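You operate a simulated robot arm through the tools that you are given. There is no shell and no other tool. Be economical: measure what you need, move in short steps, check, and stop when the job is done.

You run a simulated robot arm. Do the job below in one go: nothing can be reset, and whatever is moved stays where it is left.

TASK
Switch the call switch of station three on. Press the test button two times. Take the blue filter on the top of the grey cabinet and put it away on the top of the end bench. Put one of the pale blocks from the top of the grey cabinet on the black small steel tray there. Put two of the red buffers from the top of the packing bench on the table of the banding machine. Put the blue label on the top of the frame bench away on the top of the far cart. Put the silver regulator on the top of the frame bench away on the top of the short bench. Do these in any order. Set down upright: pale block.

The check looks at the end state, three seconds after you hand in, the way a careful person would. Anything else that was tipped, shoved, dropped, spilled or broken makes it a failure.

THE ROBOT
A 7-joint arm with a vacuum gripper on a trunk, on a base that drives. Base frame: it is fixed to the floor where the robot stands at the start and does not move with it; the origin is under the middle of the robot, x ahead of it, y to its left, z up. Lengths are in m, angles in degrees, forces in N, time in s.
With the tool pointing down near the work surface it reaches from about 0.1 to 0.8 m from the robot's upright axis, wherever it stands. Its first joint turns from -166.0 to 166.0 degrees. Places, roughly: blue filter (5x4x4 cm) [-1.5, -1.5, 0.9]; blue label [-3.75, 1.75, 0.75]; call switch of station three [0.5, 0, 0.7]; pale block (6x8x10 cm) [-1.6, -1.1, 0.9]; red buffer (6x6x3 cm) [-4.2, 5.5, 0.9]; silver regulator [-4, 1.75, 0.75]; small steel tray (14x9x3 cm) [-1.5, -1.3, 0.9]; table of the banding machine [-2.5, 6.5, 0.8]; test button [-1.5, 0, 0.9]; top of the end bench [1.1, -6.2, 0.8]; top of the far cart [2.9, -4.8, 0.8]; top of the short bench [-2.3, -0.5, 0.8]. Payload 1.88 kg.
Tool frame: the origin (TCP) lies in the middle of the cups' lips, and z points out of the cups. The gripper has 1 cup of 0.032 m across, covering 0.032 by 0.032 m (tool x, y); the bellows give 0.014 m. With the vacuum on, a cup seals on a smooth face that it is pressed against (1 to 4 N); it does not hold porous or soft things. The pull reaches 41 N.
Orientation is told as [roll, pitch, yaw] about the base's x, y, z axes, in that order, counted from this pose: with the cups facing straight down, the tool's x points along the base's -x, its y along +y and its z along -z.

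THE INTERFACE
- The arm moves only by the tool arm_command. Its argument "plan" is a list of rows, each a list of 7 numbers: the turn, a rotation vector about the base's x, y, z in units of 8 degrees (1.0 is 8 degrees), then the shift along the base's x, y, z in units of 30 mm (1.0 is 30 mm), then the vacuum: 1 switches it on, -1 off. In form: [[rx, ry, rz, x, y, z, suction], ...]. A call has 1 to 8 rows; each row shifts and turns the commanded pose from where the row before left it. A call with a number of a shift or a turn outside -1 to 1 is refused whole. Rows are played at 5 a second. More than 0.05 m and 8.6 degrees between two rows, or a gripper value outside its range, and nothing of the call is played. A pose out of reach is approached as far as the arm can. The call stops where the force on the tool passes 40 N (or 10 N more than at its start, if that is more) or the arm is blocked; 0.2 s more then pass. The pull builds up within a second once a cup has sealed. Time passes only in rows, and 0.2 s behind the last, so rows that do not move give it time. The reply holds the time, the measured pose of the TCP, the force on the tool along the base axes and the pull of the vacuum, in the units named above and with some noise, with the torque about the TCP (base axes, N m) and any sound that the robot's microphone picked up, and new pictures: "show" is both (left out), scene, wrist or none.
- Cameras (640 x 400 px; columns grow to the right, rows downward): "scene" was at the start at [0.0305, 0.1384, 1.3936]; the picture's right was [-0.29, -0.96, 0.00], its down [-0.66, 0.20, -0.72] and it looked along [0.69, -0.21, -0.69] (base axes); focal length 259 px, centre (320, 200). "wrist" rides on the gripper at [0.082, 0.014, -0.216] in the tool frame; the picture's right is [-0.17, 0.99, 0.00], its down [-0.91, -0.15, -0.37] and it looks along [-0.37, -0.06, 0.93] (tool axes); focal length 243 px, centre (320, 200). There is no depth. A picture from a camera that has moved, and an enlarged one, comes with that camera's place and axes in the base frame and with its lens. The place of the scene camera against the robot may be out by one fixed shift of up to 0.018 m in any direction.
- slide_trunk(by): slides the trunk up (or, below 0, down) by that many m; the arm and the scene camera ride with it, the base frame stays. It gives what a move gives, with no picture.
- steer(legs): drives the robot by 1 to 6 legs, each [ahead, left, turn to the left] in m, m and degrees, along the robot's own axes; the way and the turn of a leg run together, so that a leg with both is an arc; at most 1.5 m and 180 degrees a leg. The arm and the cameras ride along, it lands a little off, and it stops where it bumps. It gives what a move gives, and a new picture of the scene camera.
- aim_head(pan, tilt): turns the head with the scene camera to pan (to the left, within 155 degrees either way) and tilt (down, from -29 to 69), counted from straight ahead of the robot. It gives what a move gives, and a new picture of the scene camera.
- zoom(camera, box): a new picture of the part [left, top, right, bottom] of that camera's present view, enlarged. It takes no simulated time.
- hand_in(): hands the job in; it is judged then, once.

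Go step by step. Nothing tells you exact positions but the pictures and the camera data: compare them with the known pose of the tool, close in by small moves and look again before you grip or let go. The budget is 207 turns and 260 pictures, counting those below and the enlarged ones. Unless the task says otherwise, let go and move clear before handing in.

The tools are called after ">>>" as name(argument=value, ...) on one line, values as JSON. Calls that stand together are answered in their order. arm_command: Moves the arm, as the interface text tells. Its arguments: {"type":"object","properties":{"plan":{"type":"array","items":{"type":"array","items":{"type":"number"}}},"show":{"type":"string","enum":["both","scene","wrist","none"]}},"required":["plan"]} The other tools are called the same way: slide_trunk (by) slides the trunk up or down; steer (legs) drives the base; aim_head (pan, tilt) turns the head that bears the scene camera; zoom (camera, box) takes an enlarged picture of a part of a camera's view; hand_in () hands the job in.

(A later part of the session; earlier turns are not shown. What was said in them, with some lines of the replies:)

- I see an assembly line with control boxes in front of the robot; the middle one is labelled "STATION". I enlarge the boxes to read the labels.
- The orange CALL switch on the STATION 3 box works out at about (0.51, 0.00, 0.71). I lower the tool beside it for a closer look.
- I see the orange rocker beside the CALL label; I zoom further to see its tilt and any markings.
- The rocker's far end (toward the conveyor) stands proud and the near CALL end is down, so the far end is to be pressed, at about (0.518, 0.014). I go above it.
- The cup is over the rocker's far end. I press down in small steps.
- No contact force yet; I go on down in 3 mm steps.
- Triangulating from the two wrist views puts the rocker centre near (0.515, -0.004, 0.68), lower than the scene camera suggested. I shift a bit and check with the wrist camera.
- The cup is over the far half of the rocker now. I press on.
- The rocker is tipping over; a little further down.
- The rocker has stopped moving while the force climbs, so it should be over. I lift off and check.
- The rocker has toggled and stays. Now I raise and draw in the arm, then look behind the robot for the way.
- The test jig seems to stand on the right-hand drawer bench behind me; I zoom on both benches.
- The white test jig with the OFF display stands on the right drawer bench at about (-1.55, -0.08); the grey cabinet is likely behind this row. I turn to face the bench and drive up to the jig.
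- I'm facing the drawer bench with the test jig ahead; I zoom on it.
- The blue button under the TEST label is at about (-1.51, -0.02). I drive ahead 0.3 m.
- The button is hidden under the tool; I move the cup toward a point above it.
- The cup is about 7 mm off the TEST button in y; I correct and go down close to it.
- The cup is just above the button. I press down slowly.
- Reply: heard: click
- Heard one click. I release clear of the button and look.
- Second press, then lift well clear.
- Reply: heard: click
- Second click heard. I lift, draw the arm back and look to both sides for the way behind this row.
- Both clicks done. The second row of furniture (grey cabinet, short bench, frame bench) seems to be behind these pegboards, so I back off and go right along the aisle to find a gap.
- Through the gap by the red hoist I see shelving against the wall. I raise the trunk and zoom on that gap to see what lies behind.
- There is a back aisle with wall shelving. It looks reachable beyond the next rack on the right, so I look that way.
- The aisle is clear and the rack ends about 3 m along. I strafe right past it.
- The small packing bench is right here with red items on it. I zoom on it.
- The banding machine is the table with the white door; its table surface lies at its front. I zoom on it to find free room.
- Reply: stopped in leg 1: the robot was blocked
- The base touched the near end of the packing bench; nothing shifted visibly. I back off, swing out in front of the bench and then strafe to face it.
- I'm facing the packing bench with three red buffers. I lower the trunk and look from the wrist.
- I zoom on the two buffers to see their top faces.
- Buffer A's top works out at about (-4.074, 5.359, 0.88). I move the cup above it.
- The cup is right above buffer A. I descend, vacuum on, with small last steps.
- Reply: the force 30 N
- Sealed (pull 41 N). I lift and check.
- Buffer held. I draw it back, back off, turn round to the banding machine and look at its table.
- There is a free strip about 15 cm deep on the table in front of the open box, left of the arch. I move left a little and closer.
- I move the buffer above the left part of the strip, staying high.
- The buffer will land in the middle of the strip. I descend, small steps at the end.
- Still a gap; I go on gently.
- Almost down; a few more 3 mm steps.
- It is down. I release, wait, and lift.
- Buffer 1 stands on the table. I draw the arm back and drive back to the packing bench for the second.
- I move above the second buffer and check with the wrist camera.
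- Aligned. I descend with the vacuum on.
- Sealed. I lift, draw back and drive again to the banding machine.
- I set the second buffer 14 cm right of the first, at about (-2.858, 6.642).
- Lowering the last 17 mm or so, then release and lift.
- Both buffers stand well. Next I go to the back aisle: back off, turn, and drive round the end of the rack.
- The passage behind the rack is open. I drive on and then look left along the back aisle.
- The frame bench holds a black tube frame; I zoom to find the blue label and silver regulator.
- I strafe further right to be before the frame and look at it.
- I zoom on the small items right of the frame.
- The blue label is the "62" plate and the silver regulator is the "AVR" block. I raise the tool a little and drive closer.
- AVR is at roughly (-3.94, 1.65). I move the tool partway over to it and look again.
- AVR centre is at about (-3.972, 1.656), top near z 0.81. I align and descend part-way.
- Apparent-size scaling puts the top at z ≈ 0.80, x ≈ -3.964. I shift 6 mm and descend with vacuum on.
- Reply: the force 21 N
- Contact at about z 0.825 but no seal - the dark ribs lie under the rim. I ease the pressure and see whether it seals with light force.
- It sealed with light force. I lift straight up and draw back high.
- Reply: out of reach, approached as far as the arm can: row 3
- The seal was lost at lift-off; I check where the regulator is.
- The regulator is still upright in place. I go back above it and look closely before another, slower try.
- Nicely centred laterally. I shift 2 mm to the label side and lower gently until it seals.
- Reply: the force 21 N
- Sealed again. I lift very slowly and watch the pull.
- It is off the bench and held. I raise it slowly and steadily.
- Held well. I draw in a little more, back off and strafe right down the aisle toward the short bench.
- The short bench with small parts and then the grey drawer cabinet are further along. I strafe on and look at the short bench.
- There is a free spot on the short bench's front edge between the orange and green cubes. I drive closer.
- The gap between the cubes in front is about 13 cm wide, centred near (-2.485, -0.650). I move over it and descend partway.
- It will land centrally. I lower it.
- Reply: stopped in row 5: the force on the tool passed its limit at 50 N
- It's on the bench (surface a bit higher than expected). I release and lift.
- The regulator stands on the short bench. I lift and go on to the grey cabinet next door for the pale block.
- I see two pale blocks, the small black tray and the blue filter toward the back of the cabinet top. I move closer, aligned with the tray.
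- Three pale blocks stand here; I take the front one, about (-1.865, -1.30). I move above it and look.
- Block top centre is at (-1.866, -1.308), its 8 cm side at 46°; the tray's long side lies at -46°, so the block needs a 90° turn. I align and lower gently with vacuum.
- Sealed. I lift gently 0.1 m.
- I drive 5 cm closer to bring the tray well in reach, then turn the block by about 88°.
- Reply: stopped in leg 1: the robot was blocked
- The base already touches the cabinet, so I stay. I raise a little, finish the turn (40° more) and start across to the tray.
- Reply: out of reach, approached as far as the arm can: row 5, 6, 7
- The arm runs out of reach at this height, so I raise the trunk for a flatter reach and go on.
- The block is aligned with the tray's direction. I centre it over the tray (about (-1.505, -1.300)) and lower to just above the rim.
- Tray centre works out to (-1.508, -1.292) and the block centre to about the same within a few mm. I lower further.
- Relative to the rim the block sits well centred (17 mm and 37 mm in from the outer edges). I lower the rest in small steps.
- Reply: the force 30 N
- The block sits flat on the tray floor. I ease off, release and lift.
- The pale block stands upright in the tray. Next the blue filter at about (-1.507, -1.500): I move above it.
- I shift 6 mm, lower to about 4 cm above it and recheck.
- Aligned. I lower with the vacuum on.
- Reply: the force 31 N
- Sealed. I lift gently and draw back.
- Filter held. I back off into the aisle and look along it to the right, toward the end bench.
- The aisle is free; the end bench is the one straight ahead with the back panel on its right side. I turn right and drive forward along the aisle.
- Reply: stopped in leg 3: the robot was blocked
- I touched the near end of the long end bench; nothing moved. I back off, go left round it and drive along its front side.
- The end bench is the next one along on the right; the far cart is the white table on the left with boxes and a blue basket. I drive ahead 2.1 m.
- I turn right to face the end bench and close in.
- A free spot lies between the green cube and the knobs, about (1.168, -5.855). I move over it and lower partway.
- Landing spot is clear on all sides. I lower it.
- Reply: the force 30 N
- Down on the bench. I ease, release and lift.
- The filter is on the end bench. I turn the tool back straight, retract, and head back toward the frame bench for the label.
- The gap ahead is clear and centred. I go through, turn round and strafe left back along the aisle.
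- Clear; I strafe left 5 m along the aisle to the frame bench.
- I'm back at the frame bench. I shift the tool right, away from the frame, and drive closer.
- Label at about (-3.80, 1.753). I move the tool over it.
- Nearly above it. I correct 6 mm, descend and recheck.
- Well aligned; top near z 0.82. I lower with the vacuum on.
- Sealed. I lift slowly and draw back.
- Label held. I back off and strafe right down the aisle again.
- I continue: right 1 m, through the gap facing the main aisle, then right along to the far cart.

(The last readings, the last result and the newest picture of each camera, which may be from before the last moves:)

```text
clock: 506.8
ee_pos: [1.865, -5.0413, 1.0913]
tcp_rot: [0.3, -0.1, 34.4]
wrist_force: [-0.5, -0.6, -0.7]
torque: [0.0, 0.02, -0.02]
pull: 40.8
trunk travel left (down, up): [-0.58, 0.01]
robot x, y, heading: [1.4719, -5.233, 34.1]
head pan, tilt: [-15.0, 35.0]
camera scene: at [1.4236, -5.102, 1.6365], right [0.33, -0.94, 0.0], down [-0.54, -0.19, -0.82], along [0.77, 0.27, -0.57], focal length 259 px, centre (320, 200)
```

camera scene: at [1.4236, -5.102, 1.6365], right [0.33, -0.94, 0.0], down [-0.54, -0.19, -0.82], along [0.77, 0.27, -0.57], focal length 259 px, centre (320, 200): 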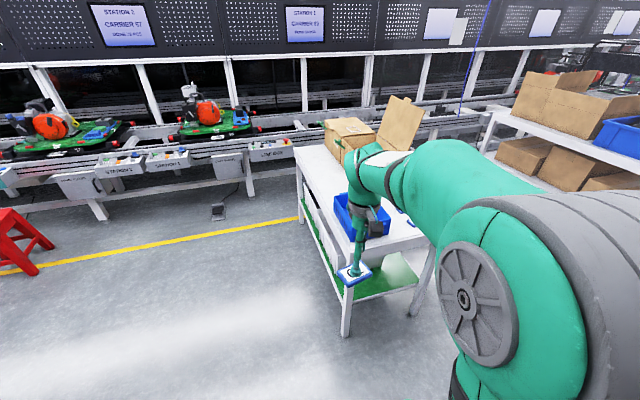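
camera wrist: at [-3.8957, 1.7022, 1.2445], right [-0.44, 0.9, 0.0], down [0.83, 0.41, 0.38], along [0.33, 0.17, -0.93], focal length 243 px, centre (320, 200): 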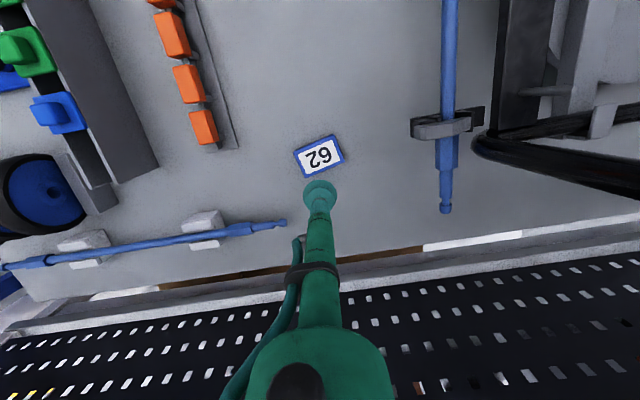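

The far cart is right ahead to the right, with a blue basket and some small cards on it. I strafe right to line up and look at its top.

>>> steer(legs=[[0, -0.5, 0], [0.2, 0, 0]])

>>> aim_head(pan=0, tilt=45)

>>> zoom(camera="wrist", box=[0, 0, 640, 400])

```text
clock: 510.9
ee_pos: [2.312, -5.3444, 1.0911]
tcp_rot: [0.2, 0.0, 34.3]
wrist_force: [0.2, -0.2, -0.9]
torque: [-0.02, -0.05, -0.01]
pull: 40.4
trunk travel left (down, up): [-0.58, 0.01]
robot x, y, heading: [1.9142, -5.5377, 34.2]
head pan, tilt: [-15.0, 35.0]
camera scene: at [1.8711, -5.4042, 1.6365], right [0.33, -0.95, 0.0], down [-0.54, -0.19, -0.82], along [0.77, 0.27, -0.57], focal length 259 px, centre (320, 200)
```

scene: 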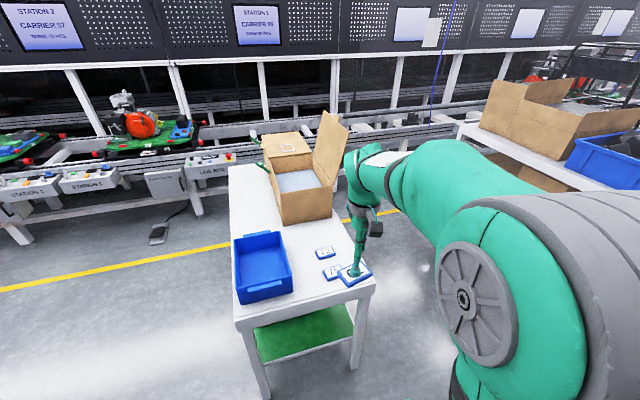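

```text
clock: 511.7
ee_pos: [2.3107, -5.3443, 1.0915]
tcp_rot: [0.2, -0.1, 34.3]
wrist_force: [-0.3, 0.2, -0.3]
torque: [-0.02, 0.01, -0.01]
pull: 40.9
trunk travel left (down, up): [-0.58, 0.01]
robot x, y, heading: [1.9171, -5.5384, 34.0]
head pan, tilt: [0.0, 45.0]
camera scene: at [1.855, -5.3876, 1.6217], right [0.56, -0.83, 0.0], down [-0.59, -0.4, -0.71], along [0.59, 0.4, -0.71], focal length 259 px, centre (320, 200)
```

scene: 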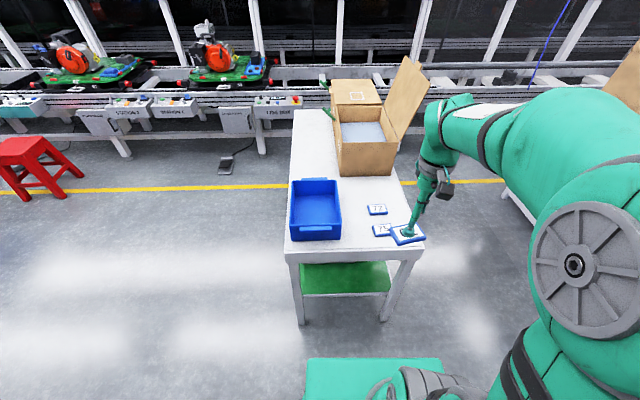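

```text
1.00 times, centred on (320, 200) of wrist (not enlarged: the box is as wide or as high as the picture)
camera zoom: at [2.2361, -5.3806, 1.3072], right [-0.42, 0.91, 0.0], down [0.84, 0.39, 0.37], along [0.34, 0.16, -0.93], focal length 243 px, centre (320, 200)
```

zoom: 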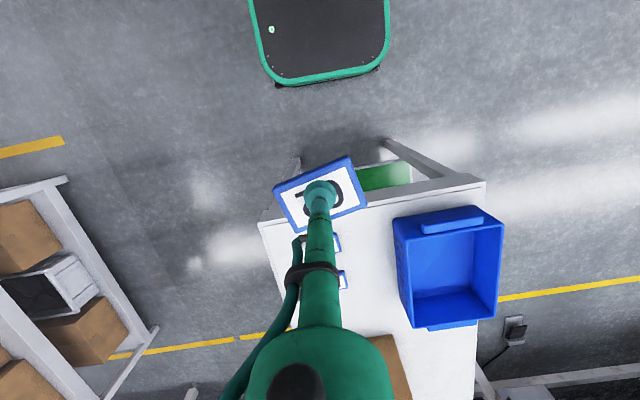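

There's a free patch, about 20 x 25 cm, between the two cards and the open box at around (2.72, -5.105). I drive closer.

>>> steer(legs=[[0.21, 0, 0]])

>>> zoom(camera="wrist", box=[0, 0, 640, 400])

```text
clock: 513.3
ee_pos: [2.4844, -5.2264, 1.0913]
tcp_rot: [0.2, 0.0, 34.4]
wrist_force: [0.1, -0.2, -0.7]
torque: [-0.03, -0.01, 0.0]
pull: 41.0
trunk travel left (down, up): [-0.58, 0.01]
robot x, y, heading: [2.0916, -5.4159, 34.1]
head pan, tilt: [0.0, 45.0]
camera scene: at [2.0278, -5.2706, 1.6217], right [0.56, -0.83, 0.0], down [-0.59, -0.4, -0.71], along [0.59, 0.4, -0.71], focal length 259 px, centre (320, 200)
```

scene: 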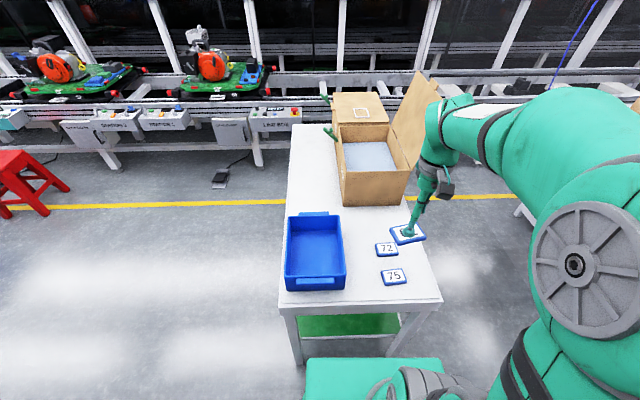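

```text
1.00 times, centred on (320, 200) of wrist (not enlarged: the box is as wide or as high as the picture)
camera zoom: at [2.4089, -5.2632, 1.3071], right [-0.42, 0.91, 0.0], down [0.84, 0.39, 0.37], along [0.34, 0.16, -0.93], focal length 243 px, centre (320, 200)
```

zoom: 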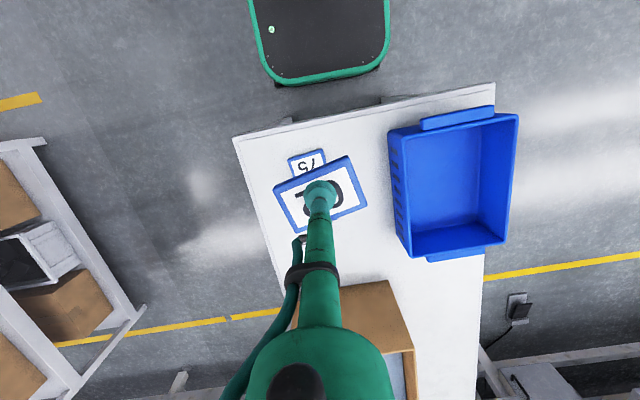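

I move the label over the free patch at about (2.66, -5.065).

>>> arm_command(plan=[[0, 0, 0, 0.84, 0.77, 0, 1], [0, 0, 0, 0.84, 0.77, 0, 1], [0, 0, 0, 0.84, 0.77, 0, 1], [0, 0, 0, 0.84, 0.77, 0, 1], [0, 0, 0, 0.84, 0.77, 0, 1], [0, 0, 0, 0.84, 0.77, -0.3, 1], [0, 0, 0, 0.84, 0.77, -0.5, 1], [0, 0, 0, 0, 0, -0.8, 1]], show="wrist")

>>> zoom(camera="scene", box=[290, 170, 450, 300])

```text
clock: 515.1
ee_pos: [2.6611, -5.0647, 1.0443]
tcp_rot: [0.2, 0.0, 34.5]
wrist_force: [0.3, 0.9, 0.1]
torque: [-0.04, -0.01, -0.01]
pull: 41.1
trunk travel left (down, up): [-0.58, 0.01]
robot x, y, heading: [2.0901, -5.4138, 33.8]
head pan, tilt: [0.0, 45.0]
camera wrist: at [2.5855, -5.1009, 1.2598], right [-0.42, 0.91, 0.0], down [0.84, 0.39, 0.37], along [0.34, 0.16, -0.93], focal length 243 px, centre (320, 200)
```

wrist: 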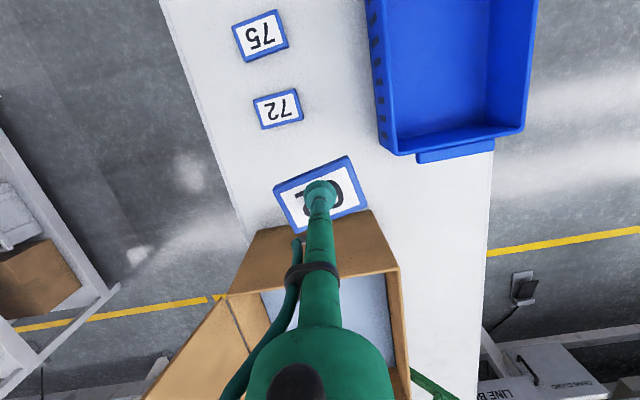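

```text
3.08 times, centred on (370, 235) of scene
camera zoom: at [2.0278, -5.2705, 1.6217], right [0.56, -0.83, 0.0], down [-0.59, -0.4, -0.71], along [0.59, 0.4, -0.71], focal length 797 px, centre (166, 92)
```

zoom: 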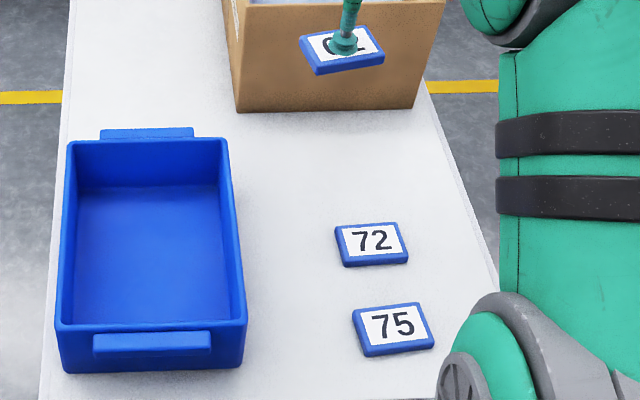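

The landing place is clear. I lower in steps.

>>> arm_command(plan=[[0, 0, 0, 0, 0, -0.9, 1], [0, 0, 0, 0, 0, -0.9, 1], [0, 0, 0, 0, 0, -0.9, 1], [0, 0, 0, 0, 0, -0.9, 1], [0, 0, 0, 0, 0, -0.6, 1]], show="none")

>>> zoom(camera="scene", box=[310, 180, 430, 270])

```text
clock: 516.3
ee_pos: [2.6603, -5.0658, 0.9187]
tcp_rot: [0.4, 0.0, 34.5]
wrist_force: [-0.5, -0.3, -0.5]
torque: [0.0, 0.01, 0.0]
pull: 40.9
trunk travel left (down, up): [-0.58, 0.01]
robot x, y, heading: [2.0871, -5.4152, 34.2]
head pan, tilt: [0.0, 45.0]
```

```text
4.44 times, centred on (370, 225) of scene
camera zoom: at [2.0277, -5.2707, 1.6217], right [0.56, -0.83, 0.0], down [-0.59, -0.4, -0.71], along [0.59, 0.4, -0.71], focal length 1151 px, centre (98, 89)
```

zoom: 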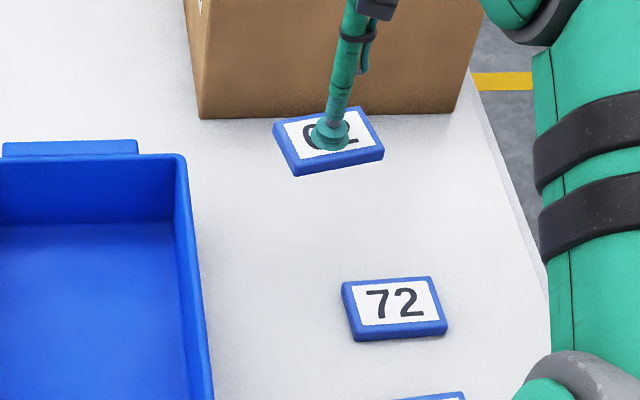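

>>> arm_command(plan=[[0, 0, 0, 0, 0, -0.5, 1], [0, 0, 0, 0, 0, -0.4, 1], [0, 0, 0, 0, 0, -0.2, 1]], show="none")

>>> zoom(camera="scene", box=[310, 180, 430, 270])

```text
clock: 517.1
ee_pos: [2.6601, -5.065, 0.8842]
tcp_rot: [0.2, 0.1, 34.4]
wrist_force: [0.2, -0.8, -0.3]
torque: [-0.02, -0.05, 0.02]
pull: 40.4
trunk travel left (down, up): [-0.58, 0.01]
robot x, y, heading: [2.0872, -5.4165, 34.1]
head pan, tilt: [0.0, 45.0]
```

```text
4.44 times, centred on (370, 225) of scene
camera zoom: at [2.0276, -5.2707, 1.6217], right [0.56, -0.83, 0.0], down [-0.59, -0.4, -0.71], along [0.59, 0.4, -0.71], focal length 1151 px, centre (98, 89)
```

zoom: 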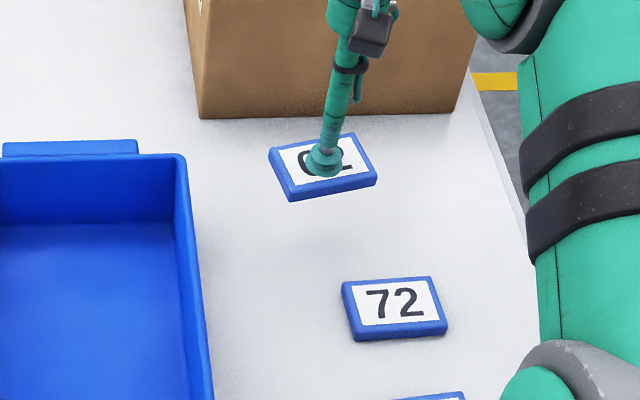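

Still a few cm up by its shadow; I go on.

>>> arm_command(plan=[[0, 0, 0, 0, 0, -0.4, 1], [0, 0, 0, 0, 0, -0.3, 1], [0, 0, 0, 0, 0, -0.2, 1]], show="none")

>>> zoom(camera="scene", box=[310, 180, 430, 270])

```text
clock: 517.9
ee_pos: [2.6611, -5.0647, 0.8582]
tcp_rot: [0.3, 0.0, 34.4]
wrist_force: [-0.1, 0.1, -0.4]
torque: [0.02, -0.01, 0.0]
pull: 40.4
trunk travel left (down, up): [-0.58, 0.01]
robot x, y, heading: [2.0885, -5.4185, 34.1]
head pan, tilt: [0.0, 45.0]
```

```text
4.44 times, centred on (370, 225) of scene
camera zoom: at [2.0276, -5.2707, 1.6217], right [0.56, -0.83, 0.0], down [-0.59, -0.4, -0.71], along [0.59, 0.4, -0.71], focal length 1151 px, centre (98, 89)
```

zoom: 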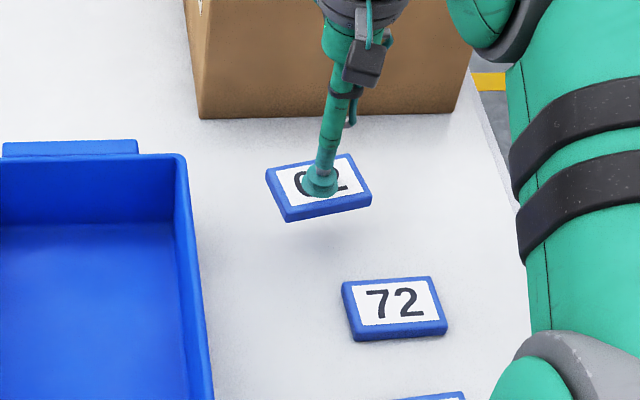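

>>> arm_command(plan=[[0, 0, 0, 0.4, 0.28, -0.3, 1], [0, 0, 0, 0, 0, -0.2, 1], [0, 0, 0, 0, 0, -0.15, 1]], show="none")

>>> zoom(camera="scene", box=[310, 180, 430, 270])

```text
clock: 518.7
ee_pos: [2.6718, -5.0568, 0.8384]
tcp_rot: [0.3, -0.1, 34.3]
wrist_force: [-0.2, 0.4, -0.2]
torque: [-0.01, 0.02, -0.01]
pull: 40.6
trunk travel left (down, up): [-0.58, 0.01]
robot x, y, heading: [2.0918, -5.4167, 34.0]
head pan, tilt: [0.0, 45.0]
```

```text
4.44 times, centred on (370, 225) of scene
camera zoom: at [2.0274, -5.2708, 1.6217], right [0.56, -0.83, 0.0], down [-0.59, -0.4, -0.71], along [0.59, 0.4, -0.71], focal length 1151 px, centre (98, 89)
```

zoom: 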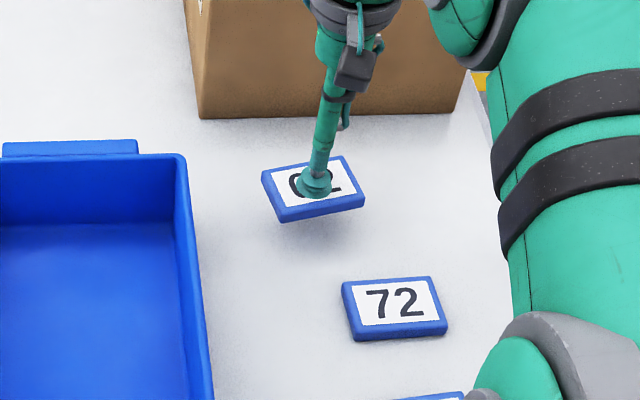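

>>> arm_command(plan=[[0, 0, 0, 0, 0, -0.2, 1], [0, 0, 0, 0, 0, -0.15, 1], [0, 0, 0, 0, 0, -0.1, 1]], show="none")

>>> zoom(camera="scene", box=[310, 180, 430, 270])

```text
clock: 519.5
ee_pos: [2.6721, -5.0583, 0.824]
tcp_rot: [0.3, 0.0, 34.4]
wrist_force: [-0.2, 0.8, -0.2]
torque: [-0.03, 0.01, 0.0]
pull: 41.1
trunk travel left (down, up): [-0.58, 0.01]
robot x, y, heading: [2.0906, -5.4158, 33.8]
head pan, tilt: [0.0, 45.0]
```

```text
4.44 times, centred on (370, 225) of scene
camera zoom: at [2.0276, -5.2707, 1.6217], right [0.56, -0.83, 0.0], down [-0.59, -0.4, -0.71], along [0.59, 0.4, -0.71], focal length 1151 px, centre (98, 89)
```

zoom: 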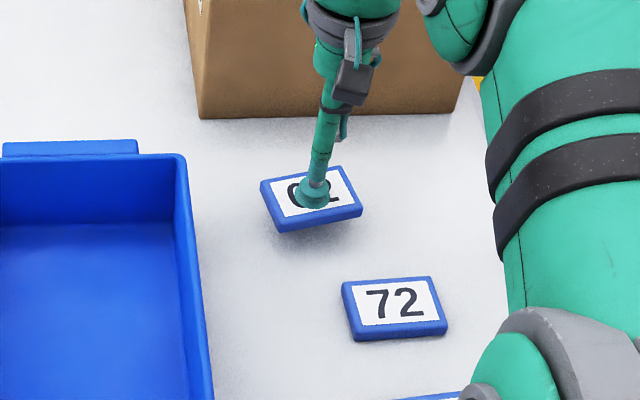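

Close now; 3 mm steps with a force check.

>>> arm_command(plan=[[0, 0, 0, 0, 0, -0.12, 1], [0, 0, 0, 0, 0, -0.1, 1], [0, 0, 0, 0, 0, -0.1, 1]], show="none")

>>> zoom(camera="scene", box=[310, 180, 430, 270])

```text
clock: 520.3
ee_pos: [2.6733, -5.0575, 0.8156]
tcp_rot: [0.3, 0.0, 34.4]
wrist_force: [-0.8, -0.1, 0.4]
torque: [0.0, -0.01, -0.02]
pull: 40.5
trunk travel left (down, up): [-0.58, 0.01]
robot x, y, heading: [2.0894, -5.4195, 34.0]
head pan, tilt: [0.0, 45.0]
```

```text
4.44 times, centred on (370, 225) of scene
camera zoom: at [2.0275, -5.2707, 1.6217], right [0.56, -0.83, 0.0], down [-0.59, -0.4, -0.71], along [0.59, 0.4, -0.71], focal length 1151 px, centre (98, 89)
```

zoom: 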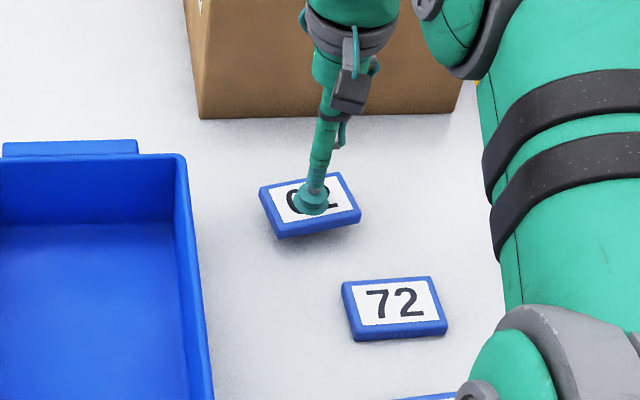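

>>> arm_command(plan=[[0, 0, 0, 0, 0, -0.12, 1], [0, 0, 0, 0, 0, -0.12, 1], [0, 0, 0, 0, 0, -0.1, 1]], show="none")

>>> zoom(camera="scene", box=[310, 180, 430, 270])

```text
clock: 521.1
ee_pos: [2.6725, -5.056, 0.8049]
tcp_rot: [0.2, 0.0, 34.4]
wrist_force: [0.6, -0.7, -0.4]
torque: [0.02, 0.0, 0.01]
pull: 40.5
trunk travel left (down, up): [-0.58, 0.01]
robot x, y, heading: [2.0929, -5.415, 34.1]
head pan, tilt: [0.0, 45.0]
```

```text
4.44 times, centred on (370, 225) of scene
camera zoom: at [2.0276, -5.2707, 1.6217], right [0.56, -0.83, 0.0], down [-0.59, -0.4, -0.71], along [0.59, 0.4, -0.71], focal length 1151 px, centre (98, 89)
```

zoom: 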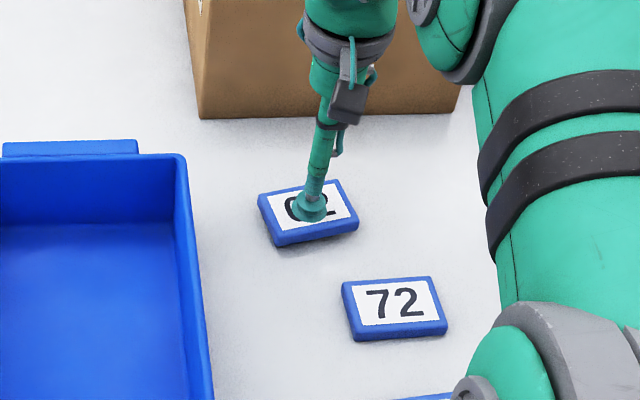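

>>> arm_command(plan=[[0, 0, 0, 0, 0, -0.1, 1], [0, 0, 0, 0, 0, -0.1, 1]], show="none")

>>> zoom(camera="scene", box=[310, 180, 430, 270])

```text
clock: 521.7
ee_pos: [2.674, -5.0558, 0.7985]
tcp_rot: [0.3, 0.0, 34.3]
wrist_force: [0.4, -0.2, 0.5]
torque: [0.02, 0.02, 0.01]
pull: 40.6
trunk travel left (down, up): [-0.58, 0.01]
robot x, y, heading: [2.0934, -5.4192, 34.3]
head pan, tilt: [0.0, 45.0]
```

```text
4.44 times, centred on (370, 225) of scene
camera zoom: at [2.0276, -5.2707, 1.6217], right [0.56, -0.83, 0.0], down [-0.59, -0.4, -0.71], along [0.59, 0.4, -0.71], focal length 1151 px, centre (98, 89)
```

zoom: 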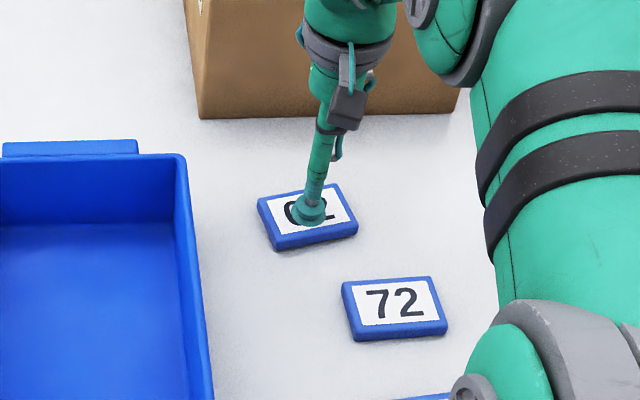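

>>> arm_command(plan=[[0, 0, 0, 0, 0, -0.08, 1], [0, 0, 0, 0, 0, -0.08, 1]], show="none")

>>> zoom(camera="scene", box=[345, 200, 395, 240])

```text
clock: 522.3
ee_pos: [2.673, -5.0573, 0.7942]
tcp_rot: [0.2, -0.2, 34.5]
wrist_force: [-0.7, -1.3, 4.5]
torque: [-0.09, -0.03, -0.01]
pull: 40.8
trunk travel left (down, up): [-0.58, 0.01]
robot x, y, heading: [2.0902, -5.4166, 34.3]
head pan, tilt: [0.0, 45.0]
```

```text
10.00 times, centred on (370, 220) of scene
camera zoom: at [2.0271, -5.271, 1.6218], right [0.56, -0.83, 0.0], down [-0.59, -0.4, -0.71], along [0.59, 0.4, -0.71], focal length 2590 px, centre (-180, 0)
```

zoom: 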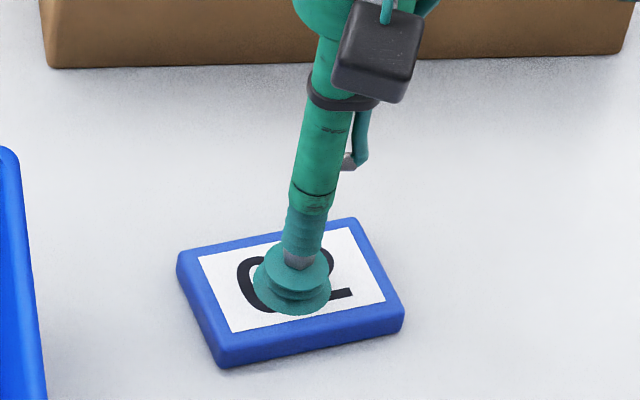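

Contact (4.5 N) and flat. I release and lift clear.

>>> arm_command(plan=[[0, 0, 0, 0, 0, 0, -1], [0, 0, 0, 0, 0, 0, -1], [0, 0, 0, 0, 0, 0, -1], [0, 0, 0, 0, 0, 0.3, -1], [0, 0, 0, 0, 0, 1, -1], [0, 0, 0, 0, 0, 1, -1], [0, 0, 0, 0, 0, 1, -1], [0, 0, 0, 0, 0, 1, -1]], show="none")

>>> arm_command(plan=[[0, 0, 0, 0, 0, 1, -1], [0, 0, 0, -0.3, -0.2, 1, -1], [0, 0, 0, -0.8, -0.55, 1, -1], [0, 0, 0, -0.8, -0.55, 1, -1], [0, 0, 0, -0.8, -0.55, 1, -1], [0, 0, 0, -0.8, -0.55, 0, -1]], show="scene")

```text
clock: 524.1
ee_pos: [2.6731, -5.0573, 0.9232]
tcp_rot: [0.1, 0.0, 34.4]
wrist_force: [0.2, 0.7, -0.6]
torque: [0.01, -0.03, 0.01]
pull: 0.0
trunk travel left (down, up): [-0.58, 0.01]
robot x, y, heading: [2.0919, -5.4167, 34.2]
head pan, tilt: [0.0, 45.0]
```

```text
clock: 525.5
ee_pos: [2.5665, -5.1294, 1.0728]
tcp_rot: [0.3, 0.0, 34.3]
wrist_force: [0.3, -1.0, 0.3]
torque: [0.01, -0.02, 0.02]
pull: 0.0
trunk travel left (down, up): [-0.58, 0.01]
robot x, y, heading: [2.0878, -5.4174, 34.0]
head pan, tilt: [0.0, 45.0]
camera scene: at [2.0273, -5.2709, 1.6217], right [0.56, -0.83, 0.0], down [-0.59, -0.4, -0.71], along [0.59, 0.4, -0.71], focal length 259 px, centre (320, 200)
```

scene: 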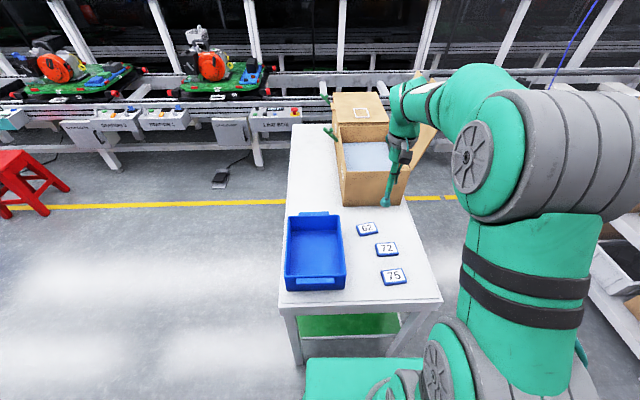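

The label lies on the far cart, the arm is clear, and all seven jobs are done, so I hand in.

>>> hand_in()

```text
The job is handed in.
```

I finished and handed in all seven jobs, and after each placement I saw the part standing where it belongs.

- **Call switch:** the orange CALL rocker on station three is tipped over. It has no on/off marking, so I took its starting position as off.
- **Test button:** pressed twice, with a click heard each time. The tester's display read OFF throughout.
- **Bumps:** the base touched the packing bench, the grey cabinet and the bench next to the end bench. I saw nothing shift.
- **Regulator:** on the first lift it slipped off the cup, but it stayed upright in its place. The second lift held.
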